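You operate a simulated robot arm through the tools that you are given. There is no shell and no other tool. Be economical: measure what you need, move in short steps, check, and stop when the job is done.

Carry out the task below with a simulated two-armed robot. There is one attempt and no reset: what you move stays moved.

Task
Tighten both beam nuts, then press the bake six board at 1 to 2 kN.
Fine: use the purple driver and stand it back in its holder; wind the press wheel into the green band last. Set down upright: purple driver.

The check looks at the end state, three seconds after you hand in, the way a careful person would. Anything else that was tipped, shoved, dropped, spilled or broken makes it a failure.

Robot
Two 7-joint arms with two-finger parallel grippers on one trunk, on a base that drives. Base frame: it is fixed to the floor where the robot stands at the start and does not move with it; the origin is under the middle of the robot, x ahead of it, y to its left, z up. Readings come in m, rad, newtons and seconds.
The left shoulder is at the start at [0.05, 0.158, 1.183], the right one opposite. With the tool pointing down near the work surface each hand reaches from about 0.1 to 0.64 m from the robot's upright axis, wherever it stands, measured 20 degrees to its own side. Places, roughly: beam nut one [0.7, 0.6, 1.1]; beam nut two [0.7, 0.5, 1.1]; cooling switch [0.4, 1.4, 0.7]; press bed [0.7, 0.4, 0.8]; warm switch [0.4, 0.3, 0.7]. Payload 3.91 kg a hand.
Tool frame (each hand has its own): the origin (TCP) lies between the finger pads and is the grasp point; the fingertips stand 0.03 m ahead of it; z points along the fingers, y is the line along which they close. Largest opening 0.11 m; finger width 0.02, thickness 0.01; the body of the gripper, 0.048 by 0.112 m, starts 0.055 m behind the TCP.
Orientation is that of the tool frame in the base frame, as [roll, pitch, yaw] about the fixed x, y, z axes, in that order (R = Rz(yaw) Ry(pitch) Rx(roll)). With the fingers straight down and closing along the base's y, the tool's x points along the base's -x, its y along +y and its z along -z.

Tools
- The arms move only by the tool drive_tool. It takes "left_deltas", "right_deltas" or both (then of equal length, played together; a hand with none holds still); each is a list of rows, each an object of numbers (a shift or turn left out is 0, a gripper value left out holds the last): "x", "y", "z": the shift along the tool's x, y, z in mm; "wx", "wy", "wz": the turn, a rotation vector about the tool's x, y, z in rad; "grip": the opening in per cent of the stroke, from 0 (shut) to 100 (fully open). In form: [{"x": .., "y": .., "z": .., "wx": .., "wy": .., "wz": .., "grip": ..}, ...]. A call has 1 to 8 rows; each row shifts and turns the commanded pose from where the row before left it, along the tool's axes as they then stand. A row lasts 0.2 s, in which the tool goes at most 0.05 m and 0.15 rad; a call with a longer step from one row to the next is refused whole, and so is a gripper value outside its range. Where a pose cannot be reached the arm comes as near as it can. A force on the tool above 40 N (or 10 N above the force at the start of the call, whichever is more), or a blocked arm, ends the call early, and 0.2 s more pass. The fingers move at their own pace (about 0.153 m/s each) and stop on an object; they squeeze with about 28 N. The grip force told is the motor's: it shows also when the fingers shut on nothing. Time passes only in rows, and 0.2 s behind the last, so rows that do not move let the fingers close. The reply holds the time, the measured pose of the TCP, the force on the tool along the base axes, the opening and the grip force, in the units named above and with some noise, with the torque about the TCP (base axes, N m) and any sound that the robot's microphone picked up, and new pictures: "views" is both (left out), scene, wrist or none (wrist: the cameras of the hands that moved).
- Cameras (640 x 400 px; columns grow to the right, rows downward): "scene" is now at [0.1249, 0.045, 1.3171]; the picture's right is [0.39, -0.92, 0.00], its down [-0.55, -0.23, -0.81] and it looks along [0.74, 0.31, -0.59] (base axes); focal length 231 px, centre (320, 200). "left" rides on the left gripper at [0.072, -0.017, -0.103] in its tool frame; the picture's right is [0.23, 0.97, 0.00], its down [-0.76, 0.18, -0.62] and it looks along [-0.61, 0.14, 0.78] (tool axes); focal length 222 px, centre (320, 200). "right" rides on the right gripper at [0.072, 0.017, -0.103] in its tool frame; the picture's right is [-0.23, 0.97, 0.00], its down [-0.76, -0.18, -0.62] and it looks along [-0.61, -0.14, 0.78] (tool axes); focal length 222 px, centre (320, 200). There is no depth. A picture from a camera that has moved, and an enlarged one, comes with that camera's place and axes in the base frame and with its lens. The place of the scene camera against the robot may be out by one fixed shift of up to 0.018 m in any direction.
- slide_trunk(by): slides the trunk up (or, below 0, down) by that many m; the arms and the scene camera ride with it, the base frame stays. It gives what a move gives, with no picture.
- base_move(legs): drives the robot by 1 to 6 legs, each [ahead, turn to the left] in m and rad, along the robot's own axes; the way and the turn of a leg run together, so that a leg with both is an arc; at most 1.5 m and 3.142 rad a leg. The arms and the cameras ride along, it lands a little off, and it stops where it bumps. It gives what a move gives, and a new picture of the scene camera.
- turn_head(pan, tilt): turns the head with the scene camera to pan (to the left, within 1.396 rad either way) and tilt (down, from -0.506 to 1.204), counted from straight ahead of the robot. It gives what a move gives, and a new picture of the scene camera.
- close_up(camera, box): a new picture of the part [left, top, right, bottom] of that camera's present view, enlarged. No time passes.
- job_done(): hands the job in; it is judged then, once.

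Work in short steps. Places have to be worked out from the pictures, the camera data and where the tool is seen: move nearer, look again, correct. Check each grasp and each placing, and mend what went wrong. You have 120 turns and 260 pictures in all, those below and enlarged ones among them. Open the grippers and draw the arms clear of the work before you hand the job in, unless the task says otherwise; then end with one line.

The tools are called after "Request:" as a command line: name --argument value ..., lists and objects as JSON in quotes. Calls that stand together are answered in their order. drive_tool: Moves the arms, as the interface text tells. Its arguments: {"type":"object","properties":{"left_deltas":{"type":"array","items":{"type":"object","properties":{"x":{"type":"number"},"y":{"type":"number"},"z":{"type":"number"},"wx":{"type":"number"},"wy":{"type":"number"},"wz":{"type":"number"},"grip":{"type":"number"}}}},"right_deltas":{"type":"array","items":{"type":"object","properties":{"x":{"type":"number"},"y":{"type":"number"},"z":{"type":"number"},"wx":{"type":"number"},"wy":{"type":"number"},"wz":{"type":"number"},"grip":{"type":"number"}}}},"views":{"type":"string","enum":["both","scene","wrist","none"]}},"required":[]} The other tools are called the same way: slide_trunk (by) slides the trunk up or down; base_move (legs) drives the base; turn_head (pan, tilt) turns the head that bears the scene camera; close_up (camera, box) takes an enlarged picture of a part of a camera's view; job_done () hands the job in.

At the start:

```text
time_s: 0.0
left_tool_pos: [0.2808, 0.3685, 0.9995]
left_orientation: [-3.141, 0.001, 3.14]
left_contact_force: [0.2, -0.4, -0.1]
left_ft_torque: [0.0, 0.02, 0.01]
left_opening: 0.11
left_gripper_force: 0.1
right_tool_pos: [0.4647, 0.0018, 1.0005]
right_orientation: [-3.141, 0.0, 3.14]
right_contact_force: [0.2, 0.2, -0.4]
right_ft_torque: [0.02, 0.0, -0.02]
right_opening: 0.11
right_gripper_force: 0.0
trunk travel left (down, up): [-0.425, 0.057]
robot x, y, heading: [0.0041, 0.0003, -0.004]
head pan, tilt: [0.401, 0.635]
```

scene: 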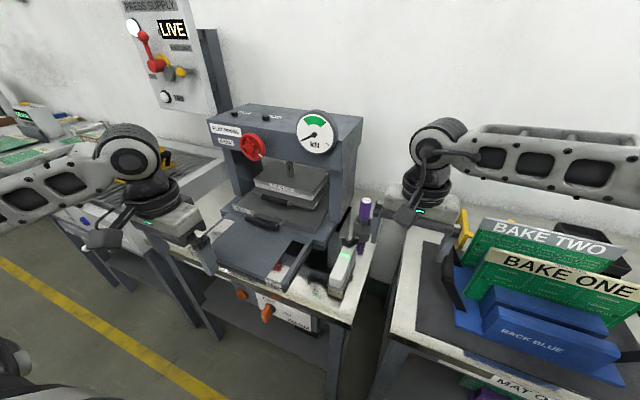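
right: 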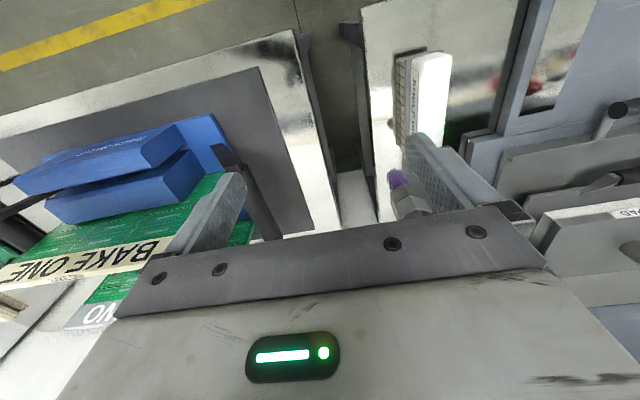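
left: 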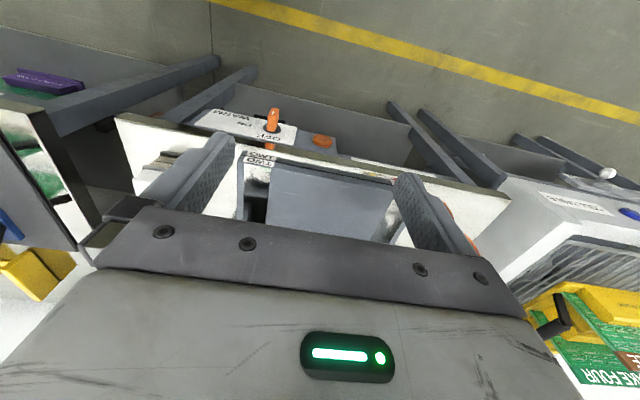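

The scene shows a press with two beam nuts, a red wheel, a gauge, a purple driver right of the press, and a board rack. I'll enlarge the areas to read labels.

Request:
close_up --camera "scene" --box '[190, 90, 390, 215]'

Request:
close_up --camera "scene" --box '[190, 190, 390, 340]'

Request:
close_up --camera "scene" --box '[100, 0, 240, 110]'

Request:
close_up --camera "scene" --box '[380, 200, 640, 400]'

Request:
close_up --camera "scene" --box '[0, 80, 220, 240]'

```text
3.20 times, centred on (290, 152) of scene
camera zoom: at [0.1249, 0.045, 1.3171], right [0.39, -0.92, 0.0], down [-0.55, -0.23, -0.81], along [0.74, 0.31, -0.59], focal length 740 px, centre (416, 352)
```

zoom: 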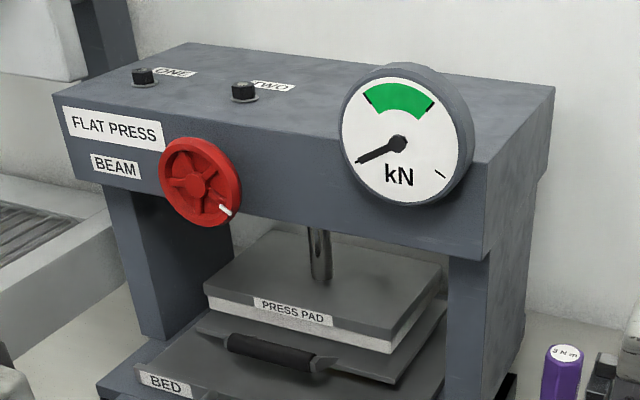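

```text
2.67 times, centred on (290, 265) of scene
camera zoom: at [0.1249, 0.045, 1.3171], right [0.39, -0.92, 0.0], down [-0.55, -0.23, -0.81], along [0.74, 0.31, -0.59], focal length 617 px, centre (400, 27)
```

zoom: 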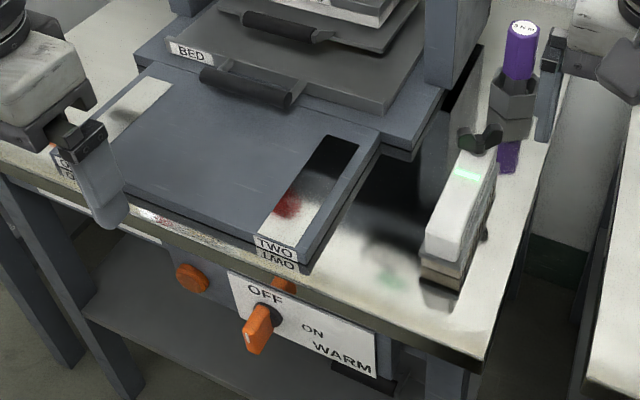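

```text
3.64 times, centred on (170, 55) of scene
camera zoom: at [0.1249, 0.045, 1.3171], right [0.39, -0.92, 0.0], down [-0.55, -0.23, -0.81], along [0.74, 0.31, -0.59], focal length 841 px, centre (866, 727)
```

zoom: 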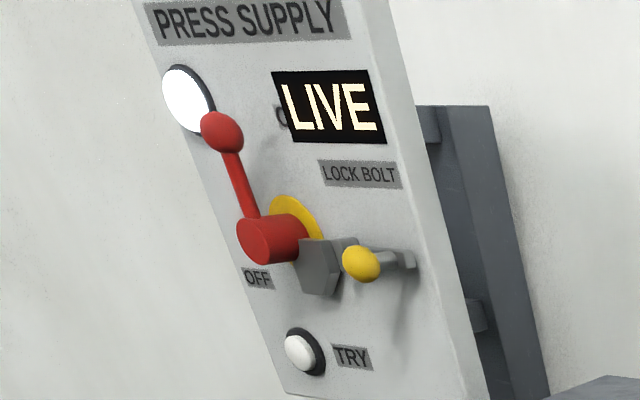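

```text
2.00 times, centred on (510, 300) of scene
camera zoom: at [0.1249, 0.045, 1.3171], right [0.39, -0.92, 0.0], down [-0.55, -0.23, -0.81], along [0.74, 0.31, -0.59], focal length 463 px, centre (-60, 0)
```

zoom: 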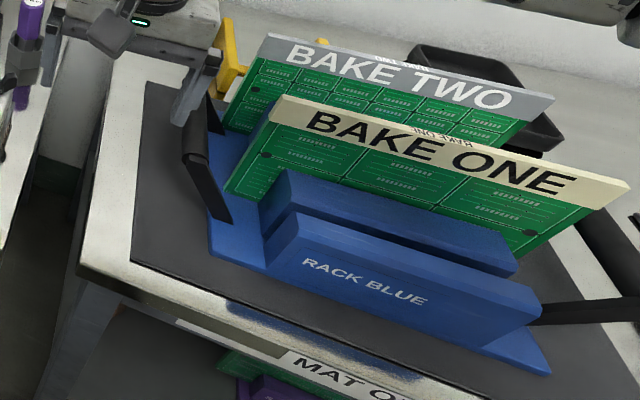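

```text
2.50 times, centred on (110, 160) of scene
camera zoom: at [0.1249, 0.045, 1.3171], right [0.39, -0.92, 0.0], down [-0.55, -0.23, -0.81], along [0.74, 0.31, -0.59], focal length 578 px, centre (845, 300)
```

zoom: 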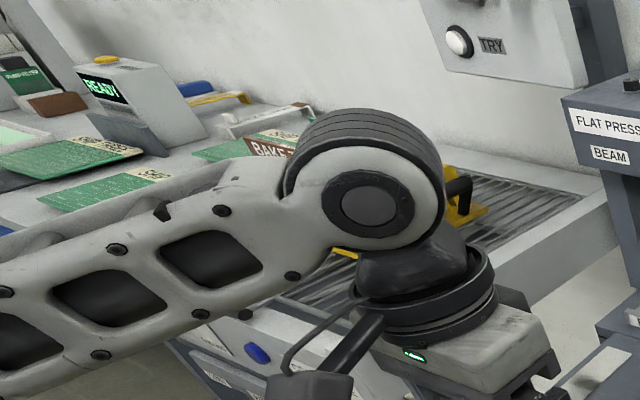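

I need to find the board "bake six". I'll pan the head around to look.

Request:
turn_head --pan 1.2 --tilt 0.6

Request:
turn_head --pan -0.5 --tilt 0.7

```text
time_s: 1.1
left_tool_pos: [0.2799, 0.3683, 1.0004]
left_orientation: [-3.14, 0.0, 3.141]
left_contact_force: [-0.2, 0.2, 0.1]
left_ft_torque: [0.02, -0.02, -0.01]
left_opening: 0.1101
left_gripper_force: 0.0
right_tool_pos: [0.4658, 0.002, 0.9993]
right_orientation: [-3.141, -0.002, 3.141]
right_contact_force: [-0.5, -0.7, -0.2]
right_ft_torque: [0.0, -0.01, -0.03]
right_opening: 0.1102
right_gripper_force: 0.0
trunk travel left (down, up): [-0.425, 0.057]
robot x, y, heading: [-0.0006, -0.002, -0.005]
head pan, tilt: [1.201, 0.6]
camera scene: at [0.0766, 0.0933, 1.3202], right [0.93, -0.36, 0.0], down [-0.2, -0.53, -0.83], along [0.3, 0.77, -0.56], focal length 231 px, centre (320, 200)
```

scene: 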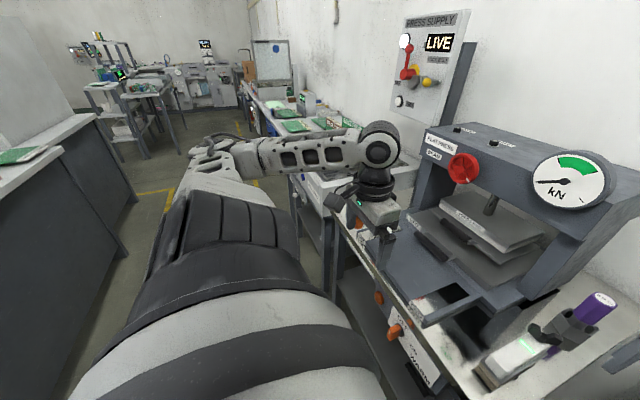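

```text
time_s: 2.9
left_tool_pos: [0.2812, 0.3678, 0.9988]
left_orientation: [3.141, -0.002, 3.139]
left_contact_force: [-0.2, -1.5, -0.7]
left_ft_torque: [-0.02, 0.01, 0.04]
left_opening: 0.11
left_gripper_force: 0.1
right_tool_pos: [0.4656, 0.0022, 1.0001]
right_orientation: [3.141, 0.0, 3.141]
right_contact_force: [0.2, 0.1, -0.2]
right_ft_torque: [0.02, -0.01, -0.01]
right_opening: 0.11
right_gripper_force: 0.1
trunk travel left (down, up): [-0.425, 0.057]
robot x, y, heading: [0.0013, -0.0026, 0.003]
head pan, tilt: [-0.499, 0.7]
camera scene: at [0.1192, -0.0297, 1.3116], right [-0.48, -0.88, 0.0], down [-0.57, 0.31, -0.76], along [0.67, -0.37, -0.64], focal length 231 px, centre (320, 200)
```

scene: 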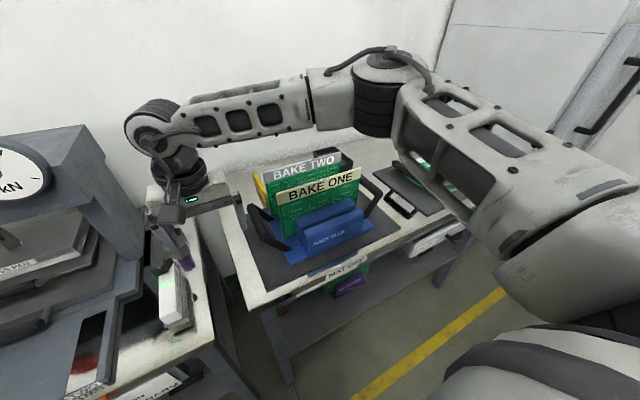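

Bake six isn't in sight here. The left line of tables holds other boards, so I'll drive left along the aisle and look.

Request:
base_move --legs '[[0, 1.57], [0.8, 0]]'

Request:
turn_head --pan -0.8 --tilt 0.7

```text
time_s: 10.9
left_tool_pos: [-0.4144, 1.0376, 0.9996]
left_orientation: [3.141, 0.001, -1.518]
left_contact_force: [-0.1, 0.7, -0.1]
left_ft_torque: [0.02, 0.03, -0.01]
left_opening: 0.11
left_gripper_force: 0.1
right_tool_pos: [-0.0575, 1.242, 0.9997]
right_orientation: [3.141, 0.0, -1.52]
right_contact_force: [0.7, 0.0, 0.2]
right_ft_torque: [-0.01, -0.01, -0.02]
right_opening: 0.1102
right_gripper_force: 0.0
trunk travel left (down, up): [-0.425, 0.057]
robot x, y, heading: [-0.0344, 0.7791, 1.622]
head pan, tilt: [-0.499, 0.7]
camera scene: at [0.0072, 0.9039, 1.3115], right [0.9, -0.43, 0.0], down [-0.28, -0.58, -0.76], along [0.33, 0.69, -0.64], focal length 231 px, centre (320, 200)
```

scene: 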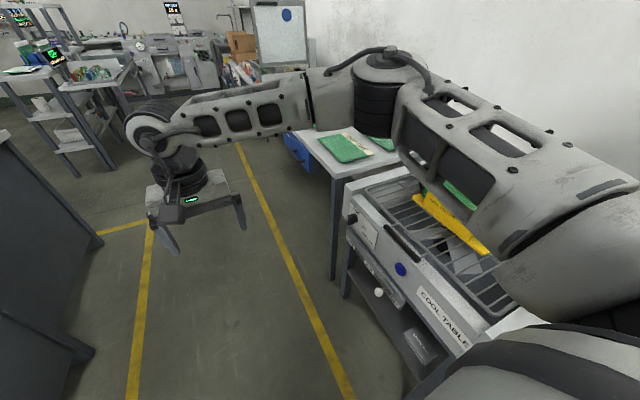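

```text
time_s: 11.7
left_tool_pos: [-0.4158, 1.037, 0.9999]
left_orientation: [3.141, 0.0, -1.52]
left_contact_force: [0.2, 0.3, 0.2]
left_ft_torque: [-0.03, 0.03, 0.01]
left_opening: 0.1101
left_gripper_force: 0.0
right_tool_pos: [-0.0581, 1.2412, 1.0005]
right_orientation: [3.141, -0.002, -1.517]
right_contact_force: [-0.4, -0.6, 0.4]
right_ft_torque: [-0.02, -0.01, 0.03]
right_opening: 0.1099
right_gripper_force: 0.0
trunk travel left (down, up): [-0.425, 0.057]
robot x, y, heading: [-0.0314, 0.7764, 1.627]
head pan, tilt: [-0.799, 0.7]
camera scene: at [0.0282, 0.8895, 1.3115], right [0.73, -0.68, 0.0], down [-0.44, -0.47, -0.76], along [0.52, 0.56, -0.64], focal length 231 px, centre (320, 200)
```

scene: 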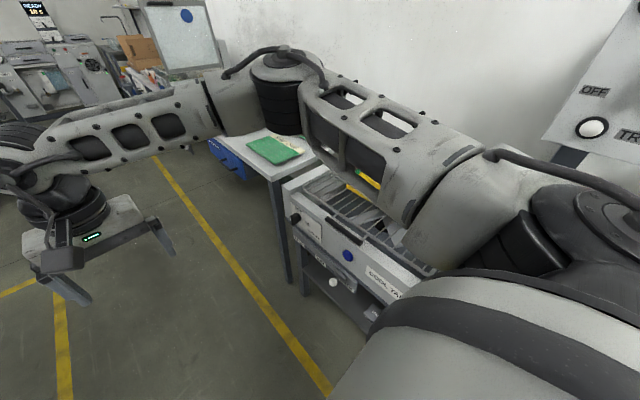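

I'll go on and face the cool table from y≈1.3, slightly further back from the benches.

Request:
base_move --legs '[[0.45, 0.1], [0, -1.72]]'

Request:
turn_head --pan 0.0 --tilt 0.7

```text
time_s: 18.6
left_tool_pos: [0.2074, 1.5886, 0.999]
left_orientation: [-3.138, -0.001, 3.134]
left_contact_force: [0.6, -0.1, -0.4]
left_ft_torque: [-0.04, 0.01, -0.02]
left_opening: 0.1099
left_gripper_force: 0.1
right_tool_pos: [0.3914, 1.221, 1.0001]
right_orientation: [-3.141, 0.0, 3.136]
right_contact_force: [-0.2, -0.1, 0.9]
right_ft_torque: [0.0, -0.02, -0.02]
right_opening: 0.1102
right_gripper_force: 0.1
trunk travel left (down, up): [-0.425, 0.057]
robot x, y, heading: [-0.0769, 1.2223, -0.007]
head pan, tilt: [-0.799, 0.7]
camera scene: at [0.0275, 1.1714, 1.3115], right [-0.72, -0.69, 0.0], down [-0.45, 0.47, -0.76], along [0.53, -0.55, -0.64], focal length 231 px, centre (320, 200)
```

scene: 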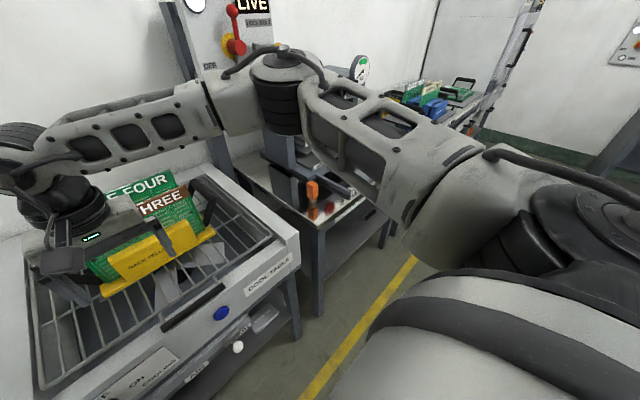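

```text
time_s: 19.7
left_tool_pos: [0.2071, 1.5878, 0.9992]
left_orientation: [-3.139, 0.0, 3.133]
left_contact_force: [0.1, -0.9, 0.8]
left_ft_torque: [0.05, 0.02, 0.0]
left_opening: 0.1102
left_gripper_force: 0.1
right_tool_pos: [0.3902, 1.2203, 1.0004]
right_orientation: [3.141, 0.001, 3.135]
right_contact_force: [0.1, -0.2, -0.4]
right_ft_torque: [-0.01, -0.02, -0.01]
right_opening: 0.1098
right_gripper_force: 0.1
trunk travel left (down, up): [-0.425, 0.057]
robot x, y, heading: [-0.0738, 1.2224, -0.007]
head pan, tilt: [0.0, 0.7]
camera scene: at [0.0536, 1.2321, 1.3116], right [-0.01, -1.0, 0.0], down [-0.64, 0.01, -0.76], along [0.76, -0.01, -0.64], focal length 231 px, centre (320, 200)
```

scene: 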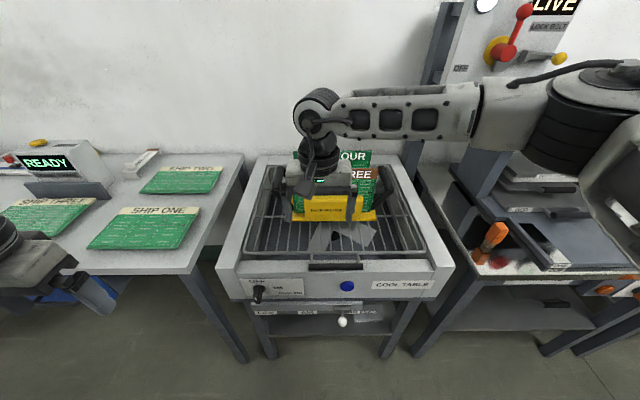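

Yellow rack holds three and four. I'll zoom in on it and the lower shelf, and then go back to check the right table's lower shelf (a purple rack was visible).

Request:
close_up --camera "scene" --box '[230, 140, 460, 340]'

Request:
close_up --camera "scene" --box '[430, 80, 640, 300]'

```text
2.00 times, centred on (345, 240) of scene
camera zoom: at [0.0536, 1.2321, 1.3116], right [-0.01, -1.0, 0.0], down [-0.64, 0.01, -0.76], along [0.76, -0.01, -0.64], focal length 463 px, centre (270, 120)
```

zoom: 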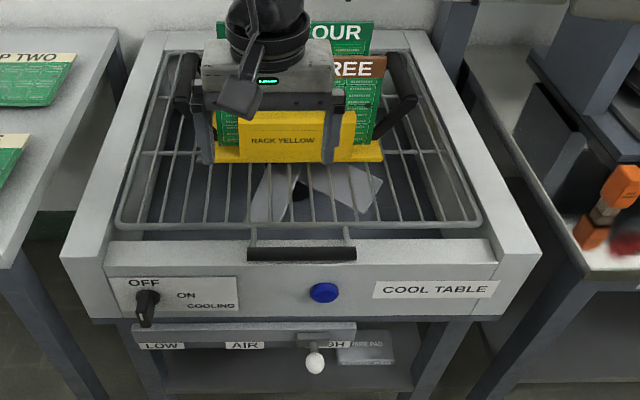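

```text
1.82 times, centred on (535, 190) of scene
camera zoom: at [0.0536, 1.2321, 1.3116], right [-0.01, -1.0, 0.0], down [-0.64, 0.01, -0.76], along [0.76, -0.01, -0.64], focal length 421 px, centre (-71, 218)
```

zoom: 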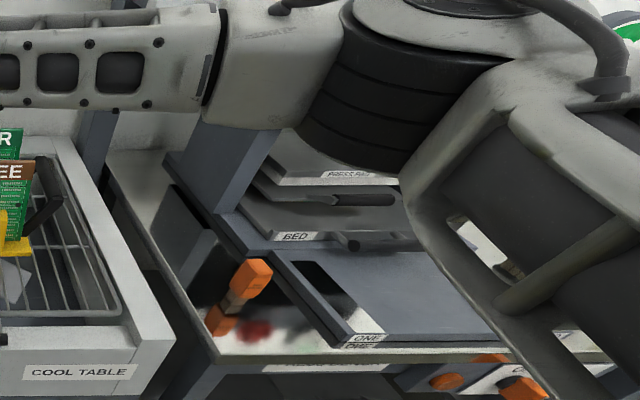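

No bake six here. I drive back to the right side and look at the mat table and its lower shelf.

Request:
base_move --legs '[[0, -1.57], [1.4, 0], [0, 1.57]]'

Request:
turn_head --pan -0.5 --tilt 0.9

```text
time_s: 34.5
left_tool_pos: [0.2219, 0.1559, 1.0004]
left_orientation: [3.141, 0.0, -3.131]
left_contact_force: [-0.9, 0.5, 1.0]
left_ft_torque: [0.02, 0.01, 0.0]
left_opening: 0.1101
left_gripper_force: 0.0
right_tool_pos: [0.4115, -0.2078, 1.0006]
right_orientation: [-3.141, 0.002, -3.129]
right_contact_force: [-0.8, -0.1, -0.5]
right_ft_torque: [0.0, -0.01, 0.01]
right_opening: 0.1099
right_gripper_force: 0.0
trunk travel left (down, up): [-0.425, 0.057]
robot x, y, heading: [-0.056, -0.2162, 0.008]
head pan, tilt: [0.0, 0.7]
camera scene: at [0.0747, -0.2025, 1.3116], right [0.01, -1.0, 0.0], down [-0.64, -0.01, -0.76], along [0.76, 0.01, -0.64], focal length 231 px, centre (320, 200)
```

scene: 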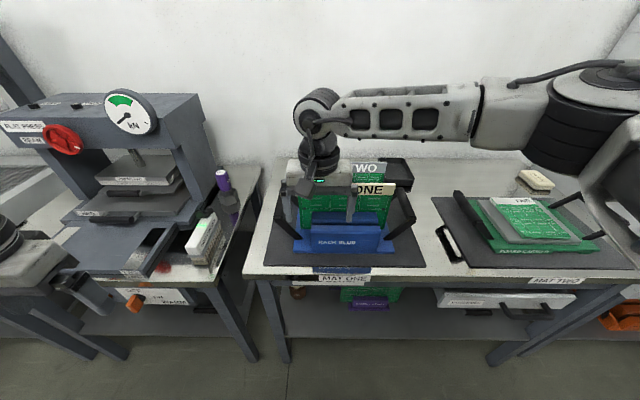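

```text
time_s: 35.4
left_tool_pos: [0.2225, 0.1575, 0.9993]
left_orientation: [3.142, -0.001, -3.13]
left_contact_force: [0.7, 0.1, -0.4]
left_ft_torque: [-0.01, 0.02, 0.01]
left_opening: 0.11
left_gripper_force: 0.0
right_tool_pos: [0.4112, -0.2079, 0.9999]
right_orientation: [3.14, -0.001, -3.129]
right_contact_force: [-0.1, 0.3, 0.4]
right_ft_torque: [0.0, 0.02, 0.05]
right_opening: 0.11
right_gripper_force: 0.0
trunk travel left (down, up): [-0.425, 0.057]
robot x, y, heading: [-0.058, -0.2161, 0.014]
head pan, tilt: [-0.499, 0.901]
camera scene: at [0.0566, -0.2389, 1.2954], right [-0.47, -0.88, 0.0], down [-0.69, 0.37, -0.62], along [0.55, -0.29, -0.78], focal length 231 px, centre (320, 200)
```

scene: 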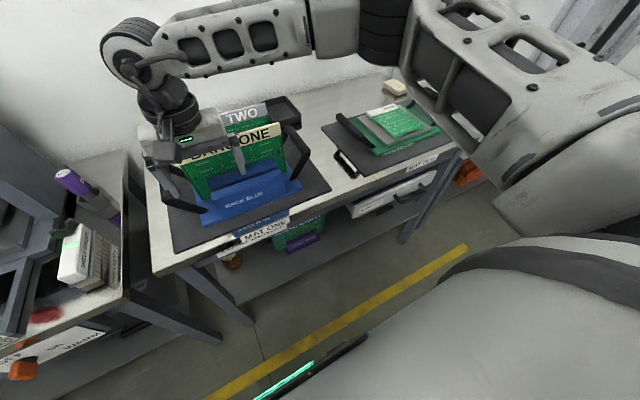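

Mat two has a flat board carrier, and there's a purple rack on the shelf. Zooming on both.

Request:
close_up --camera "scene" --box '[320, 80, 480, 180]'

Request:
close_up --camera "scene" --box '[220, 190, 380, 290]'

Request:
close_up --camera "scene" --box '[0, 150, 160, 370]'

```text
4.00 times, centred on (400, 130) of scene
camera zoom: at [0.0566, -0.2389, 1.2954], right [-0.47, -0.88, 0.0], down [-0.69, 0.37, -0.62], along [0.55, -0.29, -0.78], focal length 925 px, centre (0, 480)
```

zoom: 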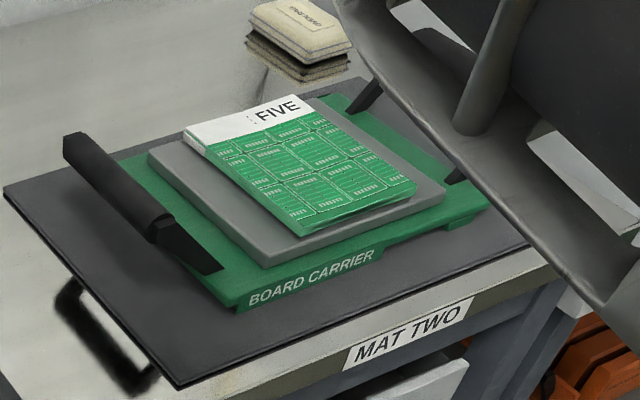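

```text
4.00 times, centred on (300, 240) of scene
camera zoom: at [0.0566, -0.2389, 1.2954], right [-0.47, -0.88, 0.0], down [-0.69, 0.37, -0.62], along [0.55, -0.29, -0.78], focal length 925 px, centre (400, 40)
```

zoom: 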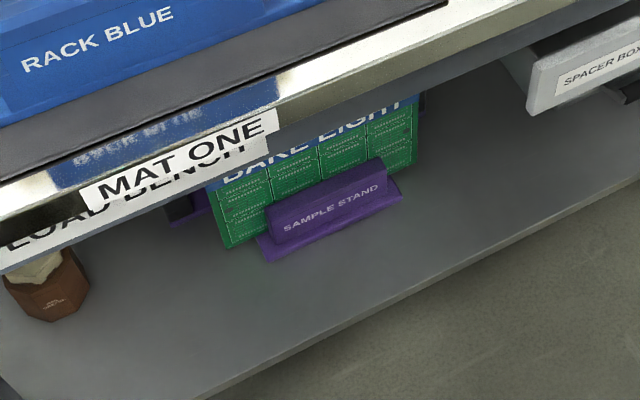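

```text
1.82 times, centred on (80, 260) of scene
camera zoom: at [0.0566, -0.2389, 1.2954], right [-0.47, -0.88, 0.0], down [-0.69, 0.37, -0.62], along [0.55, -0.29, -0.78], focal length 421 px, centre (756, 91)
```

zoom: 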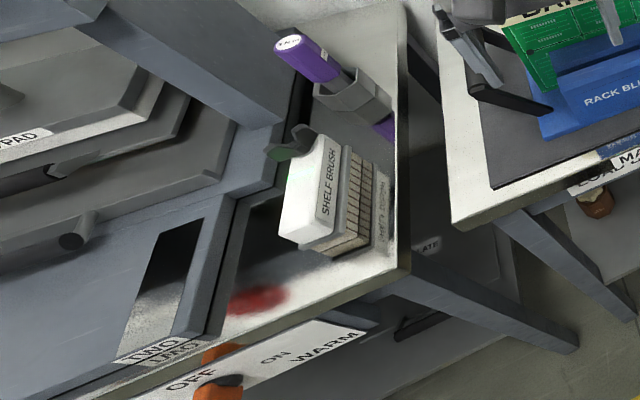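

Five and eight aren't six; six may already be in the press. I'll back up a bit and stand in front of the press for a straight look.

Request:
base_move --legs '[[-0.15, 0], [0, 1.57], [0.6, 0], [0, -1.57]]'

Request:
turn_head --pan 0.0 --tilt 0.45

```text
time_s: 47.3
left_tool_pos: [0.0779, 0.7627, 0.9993]
left_orientation: [-3.141, 0.0, -3.122]
left_contact_force: [-0.1, -1.2, 0.3]
left_ft_torque: [0.03, 0.02, 0.02]
left_opening: 0.1098
left_gripper_force: 0.0
right_tool_pos: [0.2702, 0.3994, 1.0]
right_orientation: [-3.142, 0.0, -3.121]
right_contact_force: [-0.1, 0.0, -0.5]
right_ft_torque: [0.0, 0.01, 0.02]
right_opening: 0.11
right_gripper_force: 0.1
trunk travel left (down, up): [-0.425, 0.057]
robot x, y, heading: [-0.1948, 0.3884, 0.019]
head pan, tilt: [-0.499, 0.901]
camera scene: at [-0.0832, 0.3649, 1.2954], right [-0.46, -0.89, 0.0], down [-0.7, 0.36, -0.62], along [0.55, -0.29, -0.78], focal length 231 px, centre (320, 200)
```

scene: 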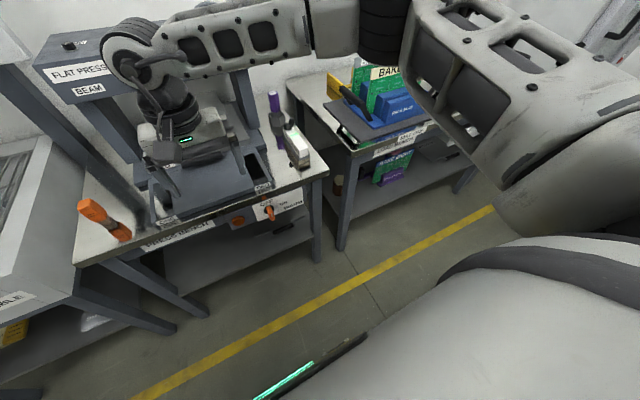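

```text
time_s: 48.2
left_tool_pos: [0.0783, 0.7627, 0.9995]
left_orientation: [-3.139, 0.001, -3.12]
left_contact_force: [-0.4, 0.6, 0.7]
left_ft_torque: [-0.02, -0.01, -0.01]
left_opening: 0.11
left_gripper_force: 0.1
right_tool_pos: [0.2696, 0.3988, 1.0009]
right_orientation: [3.141, 0.0, -3.122]
right_contact_force: [-0.4, 0.3, 0.1]
right_ft_torque: [-0.01, 0.0, 0.0]
right_opening: 0.1097
right_gripper_force: 0.0
trunk travel left (down, up): [-0.425, 0.057]
robot x, y, heading: [-0.1947, 0.3876, 0.028]
head pan, tilt: [0.0, 0.45]
camera scene: at [-0.0584, 0.4016, 1.3337], right [0.02, -1.0, 0.0], down [-0.44, -0.01, -0.9], along [0.9, 0.02, -0.44], focal length 231 px, centre (320, 200)
```

scene: 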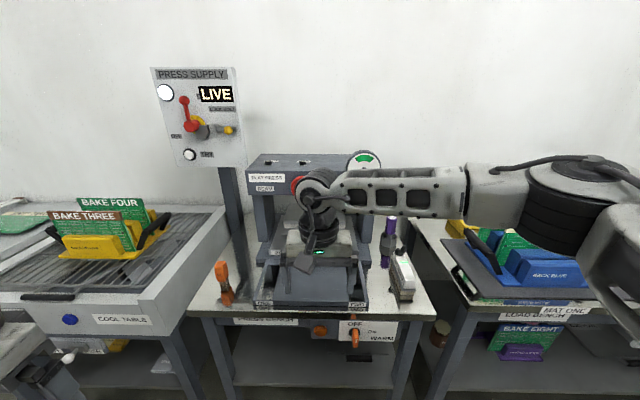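

The right forearm blocks the view; I'll shift the right hand to the right and back.

Request:
drive_tool --right_deltas '[{"y": -45, "x": 15}, {"y": -45, "x": 15}, {"y": -45, "x": 15}, {"y": -45, "x": 15}, {"y": -45}, {"y": -45}, {"y": -45}]' --views "scene"

Request:
slide_trunk --by -0.3

Request:
turn_head --pan 0.0 --tilt 0.15

```text
time_s: 49.8
left_tool_pos: [0.0778, 0.7611, 0.9994]
left_orientation: [3.141, -0.001, -3.121]
left_contact_force: [-0.7, -0.1, 0.1]
left_ft_torque: [0.01, 0.03, 0.0]
left_opening: 0.1101
left_gripper_force: 0.1
right_tool_pos: [0.2182, 0.0794, 0.9993]
right_orientation: [3.141, -0.002, -3.117]
right_contact_force: [1.2, -0.3, 0.3]
right_ft_torque: [0.02, 0.0, -0.02]
right_opening: 0.1101
right_gripper_force: 0.0
trunk travel left (down, up): [-0.425, 0.057]
robot x, y, heading: [-0.195, 0.39, 0.023]
head pan, tilt: [0.0, 0.45]
camera scene: at [-0.0586, 0.4012, 1.3338], right [0.02, -1.0, 0.0], down [-0.43, -0.01, -0.9], along [0.9, 0.02, -0.43], focal length 231 px, centre (320, 200)
```

scene: 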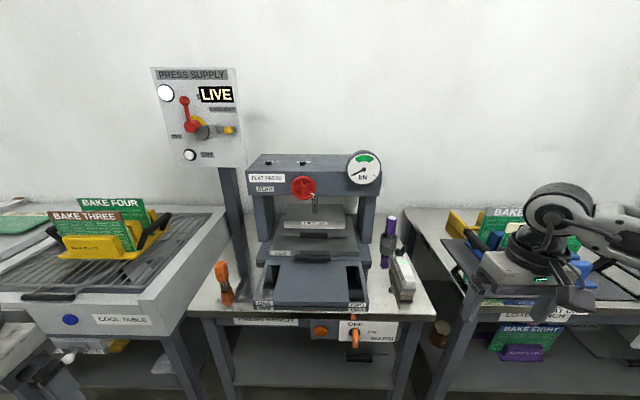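

```text
time_s: 52.8
left_tool_pos: [0.0787, 0.7616, 0.7003]
left_orientation: [-3.14, 0.0, -3.12]
left_contact_force: [0.7, 0.0, 0.2]
left_ft_torque: [-0.02, -0.01, 0.02]
left_opening: 0.1099
left_gripper_force: 0.0
right_tool_pos: [0.2184, 0.0803, 0.6997]
right_orientation: [3.141, -0.001, -3.12]
right_contact_force: [0.3, 0.8, 0.1]
right_ft_torque: [0.0, 0.01, 0.02]
right_opening: 0.1098
right_gripper_force: 0.1
trunk travel left (down, up): [-0.125, 0.357]
robot x, y, heading: [-0.1962, 0.3892, 0.02]
head pan, tilt: [0.0, 0.45]
```

```text
time_s: 53.6
left_tool_pos: [0.0767, 0.7617, 0.6999]
left_orientation: [-3.139, 0.0, -3.119]
left_contact_force: [-0.3, -0.7, -0.7]
left_ft_torque: [-0.02, 0.02, 0.01]
left_opening: 0.1099
left_gripper_force: 0.1
right_tool_pos: [0.2186, 0.0804, 0.6995]
right_orientation: [-3.141, -0.002, -3.122]
right_contact_force: [-1.2, 0.2, -0.2]
right_ft_torque: [0.02, 0.01, -0.02]
right_opening: 0.1096
right_gripper_force: 0.1
trunk travel left (down, up): [-0.125, 0.357]
robot x, y, heading: [-0.1952, 0.3879, 0.02]
head pan, tilt: [0.0, 0.15]
camera scene: at [-0.0576, 0.4017, 1.0616], right [0.02, -1.0, 0.0], down [-0.15, 0.0, -0.99], along [0.99, 0.02, -0.15], focal length 231 px, centre (320, 200)
```

scene: 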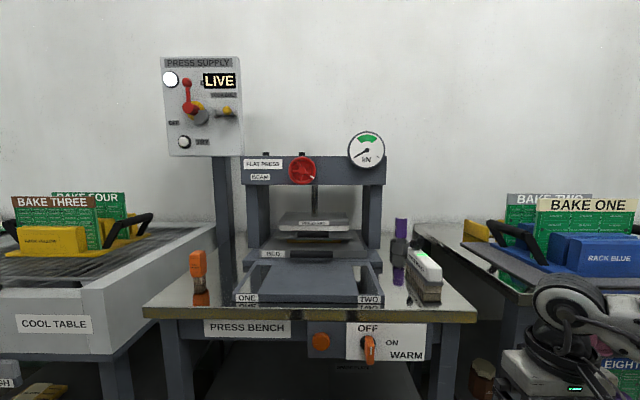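

Request:
close_up --camera "scene" --box '[220, 120, 400, 232]'

Request:
close_up --camera "scene" --box '[220, 205, 400, 317]'

Request:
close_up --camera "scene" --box '[370, 200, 470, 310]'

Request:
close_up --camera "scene" --box '[155, 45, 250, 165]'

```text
3.56 times, centred on (310, 176) of scene
camera zoom: at [-0.0576, 0.4017, 1.0616], right [0.02, -1.0, 0.0], down [-0.15, 0.0, -0.99], along [0.99, 0.02, -0.15], focal length 822 px, centre (356, 285)
```

zoom: 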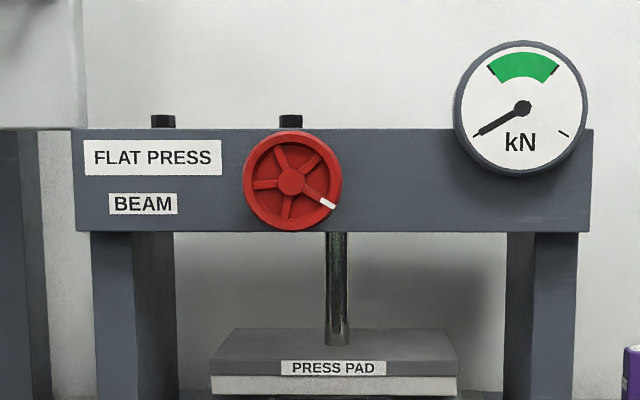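

```text
3.56 times, centred on (310, 261) of scene
camera zoom: at [-0.0576, 0.4017, 1.0616], right [0.02, -1.0, 0.0], down [-0.15, 0.0, -0.99], along [0.99, 0.02, -0.15], focal length 822 px, centre (356, -17)
```

zoom: 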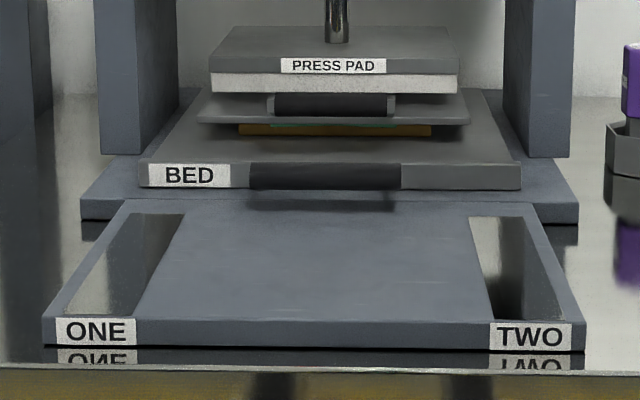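

```text
3.64 times, centred on (420, 255) of scene
camera zoom: at [-0.0576, 0.4017, 1.0616], right [0.02, -1.0, 0.0], down [-0.15, 0.0, -0.99], along [0.99, 0.02, -0.15], focal length 841 px, centre (-44, 0)
```

zoom: 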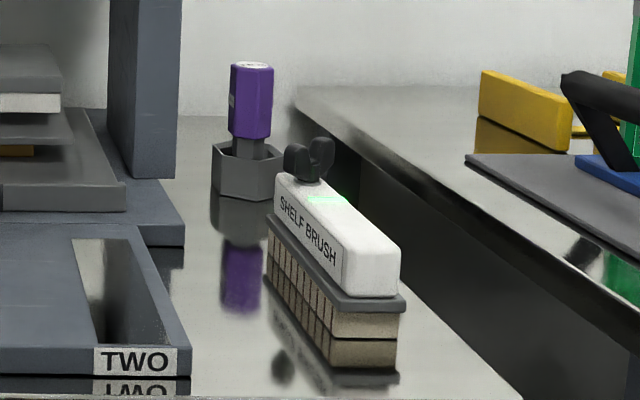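

```text
3.33 times, centred on (202, 105) of scene
camera zoom: at [-0.0576, 0.4017, 1.0616], right [0.02, -1.0, 0.0], down [-0.15, 0.0, -0.99], along [0.99, 0.02, -0.15], focal length 771 px, centre (712, 517)
```

zoom: 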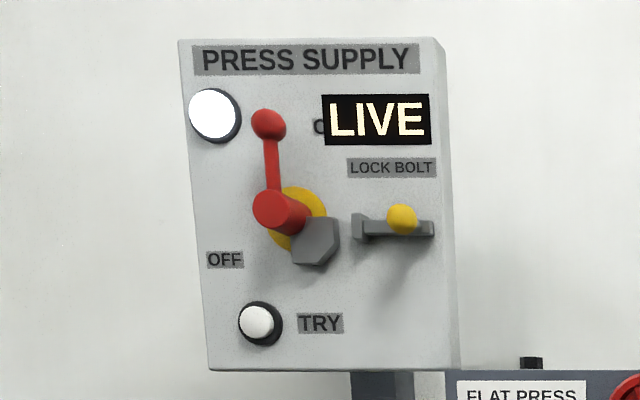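

A plate stack with a board (green edge showing) sits on the bed beneath the pad, so bake six seems to be in the press already. I estimate the driver top at ≈(0.72, 0.14, 0.884). I'll raise the trunk and move to about (0.08, 0.3).

Request:
slide_trunk --by 0.355

Request:
base_move --legs '[[0, -0.32], [0.28, 0], [0, 0.3]]'

Request:
turn_head --pan -0.15 --tilt 0.65

```text
time_s: 57.1
left_tool_pos: [0.0776, 0.7623, 1.0543]
left_orientation: [-3.139, 0.001, -3.121]
left_contact_force: [0.8, -0.1, -0.2]
left_ft_torque: [0.01, 0.02, 0.04]
left_opening: 0.1099
left_gripper_force: 0.0
right_tool_pos: [0.2184, 0.0797, 1.0543]
right_orientation: [3.141, -0.001, -3.121]
right_contact_force: [-0.8, 0.2, 0.3]
right_ft_torque: [-0.01, -0.01, 0.01]
right_opening: 0.1099
right_gripper_force: 0.1
trunk travel left (down, up): [-0.48, 0.002]
robot x, y, heading: [-0.1956, 0.3896, 0.022]
head pan, tilt: [0.0, 0.15]
```

```text
time_s: 61.0
left_tool_pos: [0.3522, 0.6749, 1.0546]
left_orientation: [-3.139, -0.001, -3.137]
left_contact_force: [-0.2, 0.2, -0.4]
left_ft_torque: [-0.02, -0.01, 0.01]
left_opening: 0.1097
left_gripper_force: 0.0
right_tool_pos: [0.4806, -0.0085, 1.0543]
right_orientation: [3.14, 0.0, -3.135]
right_contact_force: [0.2, -0.1, -0.7]
right_ft_torque: [-0.01, -0.01, 0.02]
right_opening: 0.1101
right_gripper_force: 0.1
trunk travel left (down, up): [-0.48, 0.002]
robot x, y, heading: [0.0732, 0.3048, 0.005]
head pan, tilt: [0.0, 0.15]
camera scene: at [0.2102, 0.3173, 1.4166], right [0.0, -1.0, 0.0], down [-0.15, 0.0, -0.99], along [0.99, 0.0, -0.15], focal length 231 px, centre (320, 200)
```

scene: 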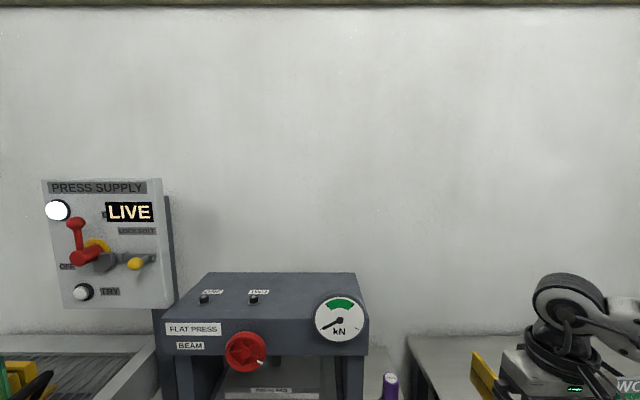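

```text
time_s: 62.0
left_tool_pos: [0.3512, 0.6743, 1.0554]
left_orientation: [-3.139, 0.0, -3.138]
left_contact_force: [-0.3, 0.6, 0.8]
left_ft_torque: [0.05, -0.03, -0.05]
left_opening: 0.1101
left_gripper_force: 0.0
right_tool_pos: [0.481, -0.009, 1.0539]
right_orientation: [-3.141, 0.0, -3.137]
right_contact_force: [-0.3, 0.1, -0.4]
right_ft_torque: [0.0, 0.02, 0.05]
right_opening: 0.1098
right_gripper_force: 0.2
trunk travel left (down, up): [-0.48, 0.002]
robot x, y, heading: [0.0752, 0.3088, 0.005]
head pan, tilt: [-0.15, 0.649]
camera scene: at [0.2034, 0.304, 1.371], right [-0.14, -0.99, 0.0], down [-0.6, 0.09, -0.8], along [0.79, -0.12, -0.6], focal length 231 px, centre (320, 200)
```

scene: 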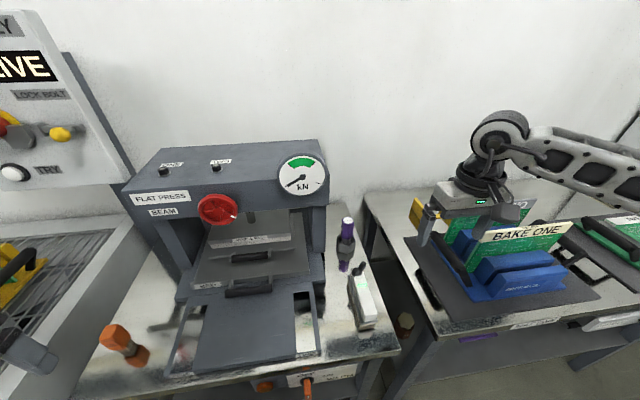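

Zooming for accurate pixel positions of driver and gripper tips.

Request:
close_up --camera "scene" --box '[320, 170, 560, 320]'

Request:
close_up --camera "scene" --box '[120, 130, 340, 268]'

```text
2.67 times, centred on (440, 245) of scene
camera zoom: at [0.2034, 0.304, 1.371], right [-0.14, -0.99, 0.0], down [-0.6, 0.09, -0.8], along [0.79, -0.12, -0.6], focal length 617 px, centre (0, 80)
```

zoom: 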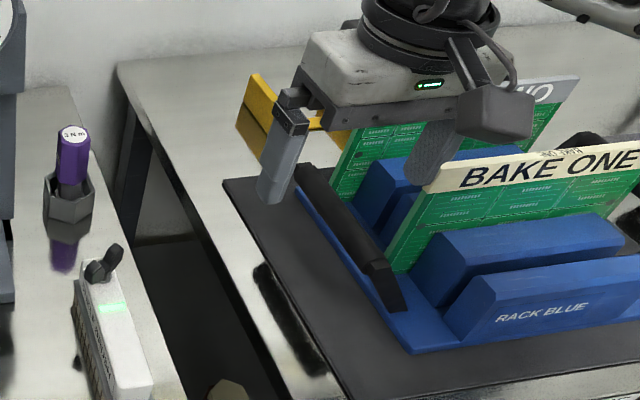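

```text
2.90 times, centred on (230, 199) of scene
camera zoom: at [0.2034, 0.304, 1.371], right [-0.14, -0.99, 0.0], down [-0.6, 0.09, -0.8], along [0.79, -0.12, -0.6], focal length 670 px, centre (581, 203)
```

zoom: 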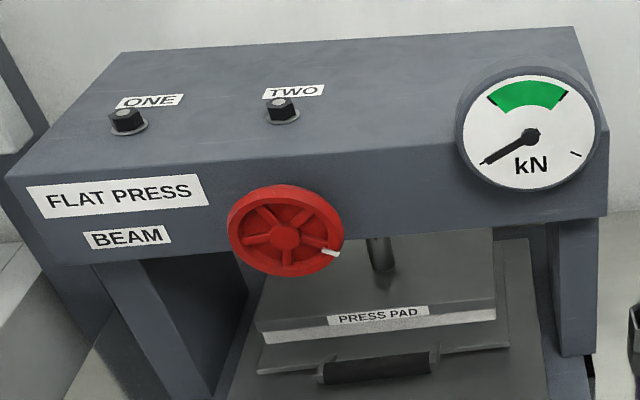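

Driver at ≈(0.724, 0.138); the press beam's right face is at y≈0.21. I'll rotate the right hand −90° (fingers close along x) so it clears the beam, and narrow the grip.

Request:
drive_tool --right_deltas '[{"wz": -0.15, "z": -10, "grip": 70}, {"wz": -0.15, "z": -10}, {"wz": -0.15}, {"wz": -0.15}, {"wz": -0.15}, {"wz": -0.15}, {"wz": -0.15}, {"wz": -0.15}]' --views "none"

Request:
drive_tool --right_deltas '[{"wz": -0.125}, {"wz": -0.125}, {"wz": -0.12}, {"x": -20, "y": -40}, {"x": -20, "y": -40}, {"x": -20, "y": -40}, {"x": -20, "y": -30}]'

```text
time_s: 63.8
left_tool_pos: [0.3517, 0.674, 1.0544]
left_orientation: [-3.14, 0.001, -3.138]
left_contact_force: [0.5, 0.6, 0.4]
left_ft_torque: [0.02, -0.01, 0.03]
left_opening: 0.1102
left_gripper_force: 0.0
right_tool_pos: [0.4766, 0.0049, 1.0707]
right_orientation: [-3.14, 0.0, -2.492]
right_contact_force: [-0.3, 0.0, 0.3]
right_ft_torque: [0.01, 0.01, -0.02]
right_opening: 0.077
right_gripper_force: 0.1
right hand out of reach, approached as far as the arm can: row 5, 6, 7, 8
trunk travel left (down, up): [-0.48, 0.002]
robot x, y, heading: [0.0745, 0.3074, 0.008]
head pan, tilt: [-0.15, 0.649]
```

```text
time_s: 65.4
left_tool_pos: [0.3519, 0.6745, 1.0551]
left_orientation: [-3.14, 0.0, -3.138]
left_contact_force: [-0.2, -0.1, 0.3]
left_ft_torque: [0.0, 0.0, 0.03]
left_opening: 0.1102
left_gripper_force: 0.1
right_tool_pos: [0.457, 0.0414, 1.0776]
right_orientation: [-3.134, -0.002, -2.334]
right_contact_force: [-0.7, 0.4, -0.7]
right_ft_torque: [-0.02, 0.01, -0.02]
right_opening: 0.0772
right_gripper_force: 0.1
right hand out of reach, approached as far as the arm can: row 1, 2, 3, 4, 5, 6, 7
trunk travel left (down, up): [-0.48, 0.002]
robot x, y, heading: [0.0729, 0.3087, 0.006]
head pan, tilt: [-0.15, 0.649]
camera scene: at [0.2034, 0.3039, 1.3709], right [-0.14, -0.99, 0.0], down [-0.6, 0.09, -0.8], along [0.79, -0.12, -0.6], focal length 231 px, centre (320, 200)
camera right: at [0.394, 0.0009, 1.1815], right [-0.55, 0.84, -0.01], down [0.65, 0.43, 0.62], along [0.52, 0.33, -0.78], focal length 222 px, centre (320, 200)
```

scene: 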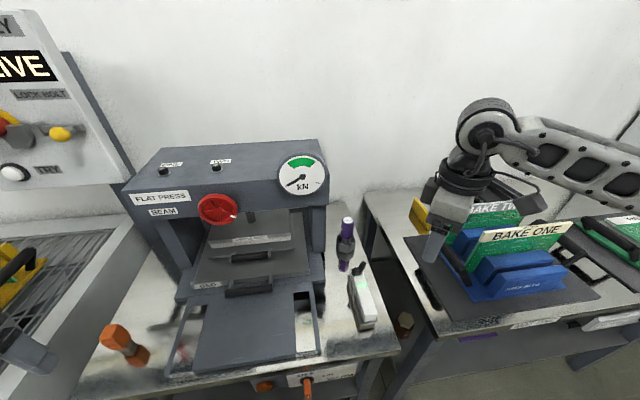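
right: 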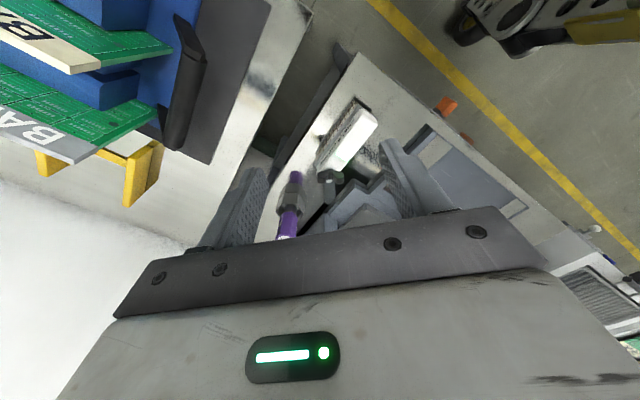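

The right wrist's ccw limit is around +0.7 rad, so I'll go back to yaw π (fingers along y); body clearance to the beam is then ~15 mm, adequate. First I test how commands accumulate.

Request:
drive_tool --right_deltas '[{"wz": 0.15}, {"wz": 0.15}, {"wz": 0.15}, {"wz": 0.15}]' --views "none"

```text
time_s: 66.4
left_tool_pos: [0.3509, 0.676, 1.0561]
left_orientation: [-3.139, 0.0, -3.138]
left_contact_force: [-0.9, 0.4, 0.4]
left_ft_torque: [-0.03, -0.02, 0.02]
left_opening: 0.1104
left_gripper_force: 0.0
right_tool_pos: [0.4579, 0.0428, 1.0759]
right_orientation: [-3.136, -0.001, -2.921]
right_contact_force: [-0.5, 0.0, 0.2]
right_ft_torque: [0.0, -0.04, -0.02]
right_opening: 0.077
right_gripper_force: 0.1
trunk travel left (down, up): [-0.48, 0.002]
robot x, y, heading: [0.0719, 0.3042, 0.008]
head pan, tilt: [-0.15, 0.649]
```

Commands restart from the measured pose. I'll drive 4 cm ahead, straighten the yaw and move toward the driver at height.

Request:
base_move --legs '[[0.04, 0]]'

Request:
drive_tool --right_deltas '[{"wz": 0.11}, {"wz": 0.11}, {"x": -40, "y": 25}, {"x": -40, "y": 25}, {"x": -40, "y": 25}, {"x": -20, "y": 15}]'

```text
time_s: 67.2
left_tool_pos: [0.3922, 0.675, 1.0541]
left_orientation: [-3.14, 0.0, -3.138]
left_contact_force: [0.3, -0.2, -0.5]
left_ft_torque: [0.02, 0.01, 0.04]
left_opening: 0.1101
left_gripper_force: 0.1
right_tool_pos: [0.4979, 0.043, 1.0757]
right_orientation: [-3.138, -0.001, -2.916]
right_contact_force: [-0.7, -0.5, -0.4]
right_ft_torque: [0.0, 0.08, 0.04]
right_opening: 0.0771
right_gripper_force: 0.2
trunk travel left (down, up): [-0.48, 0.002]
robot x, y, heading: [0.1091, 0.3052, -0.0]
head pan, tilt: [-0.15, 0.649]
camera scene: at [0.2434, 0.3041, 1.3707], right [-0.15, -0.99, 0.0], down [-0.6, 0.09, -0.8], along [0.79, -0.12, -0.61], focal length 231 px, centre (320, 200)
```

scene: 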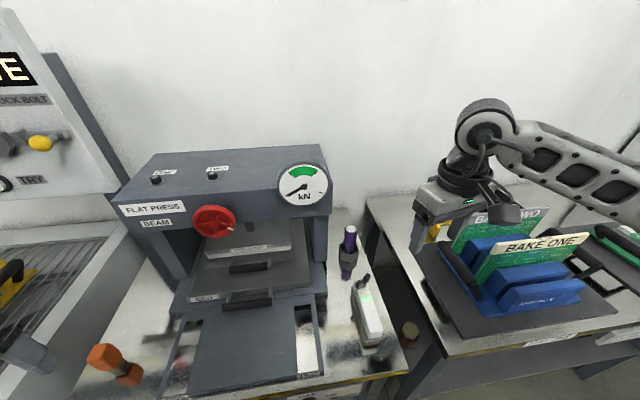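

```text
time_s: 68.7
left_tool_pos: [0.3913, 0.6748, 1.0556]
left_orientation: [-3.14, -0.001, -3.138]
left_contact_force: [-0.3, -0.9, 0.2]
left_ft_torque: [0.0, 0.01, 0.04]
left_opening: 0.11
left_gripper_force: 0.0
right_tool_pos: [0.6381, 0.1335, 1.0766]
right_orientation: [-3.134, 0.002, -3.139]
right_contact_force: [0.8, -0.1, -0.2]
right_ft_torque: [0.0, 0.01, 0.0]
right_opening: 0.0768
right_gripper_force: 0.1
trunk travel left (down, up): [-0.48, 0.002]
robot x, y, heading: [0.1108, 0.3057, 0.001]
head pan, tilt: [-0.15, 0.649]
camera scene: at [0.2421, 0.3043, 1.3709], right [-0.15, -0.99, 0.0], down [-0.6, 0.09, -0.8], along [0.79, -0.12, -0.6], focal length 231 px, centre (320, 200)
camera right: at [0.5652, 0.1489, 1.1791], right [0.22, 0.97, -0.01], down [0.76, -0.17, 0.63], along [0.61, -0.14, -0.78], focal length 222 px, centre (320, 200)
```

scene: 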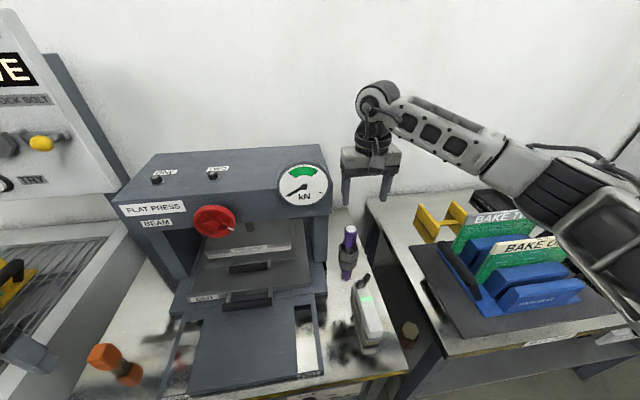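
right: 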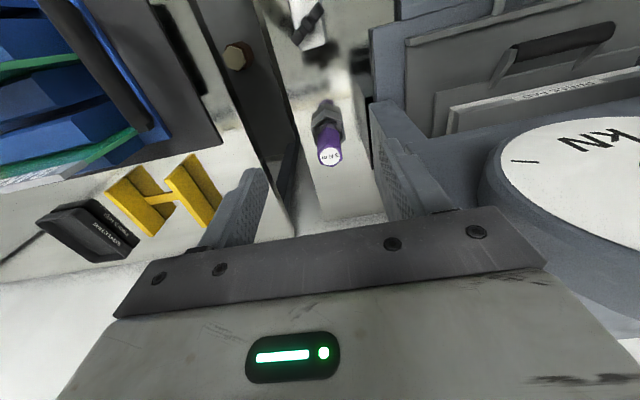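

Driver top from the wrist camera ≈(0.718, 0.129). I'll advance to x≈0.70 and look again before descending.

Request:
drive_tool --right_deltas '[{"x": -35}, {"x": -35, "y": -2}, {"z": 40}, {"z": 40}]'

```text
time_s: 69.7
left_tool_pos: [0.3911, 0.6763, 1.0548]
left_orientation: [-3.14, 0.0, -3.139]
left_contact_force: [-0.4, 0.3, -0.6]
left_ft_torque: [0.0, -0.01, 0.01]
left_opening: 0.11
left_gripper_force: 0.1
right_tool_pos: [0.7081, 0.1306, 0.9948]
right_orientation: [-3.138, -0.001, -3.138]
right_contact_force: [-0.1, -0.1, 0.1]
right_ft_torque: [-0.01, 0.03, -0.03]
right_opening: 0.0769
right_gripper_force: 0.0
trunk travel left (down, up): [-0.48, 0.002]
robot x, y, heading: [0.1089, 0.309, 0.003]
head pan, tilt: [-0.15, 0.649]
camera scene: at [0.2424, 0.3043, 1.3709], right [-0.15, -0.99, 0.0], down [-0.6, 0.09, -0.8], along [0.79, -0.12, -0.6], focal length 231 px, centre (320, 200)
camera right: at [0.6356, 0.1471, 1.0986], right [0.22, 0.97, -0.01], down [0.76, -0.17, 0.63], along [0.61, -0.14, -0.78], focal length 222 px, centre (320, 200)
```

scene: 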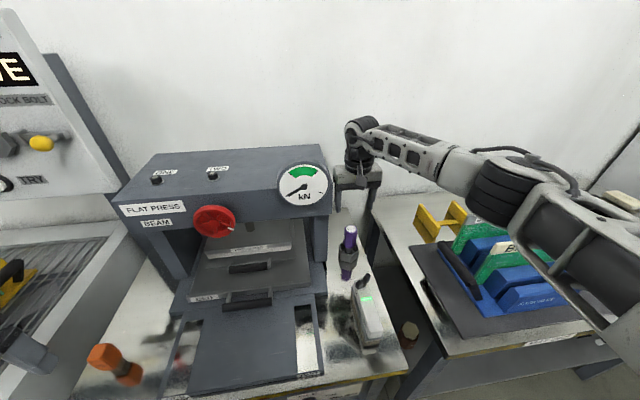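
right: 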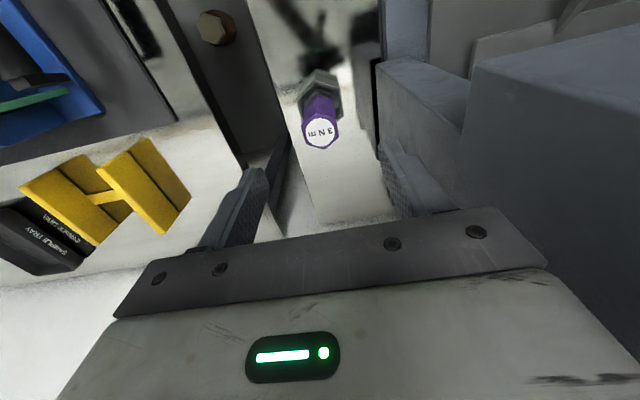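

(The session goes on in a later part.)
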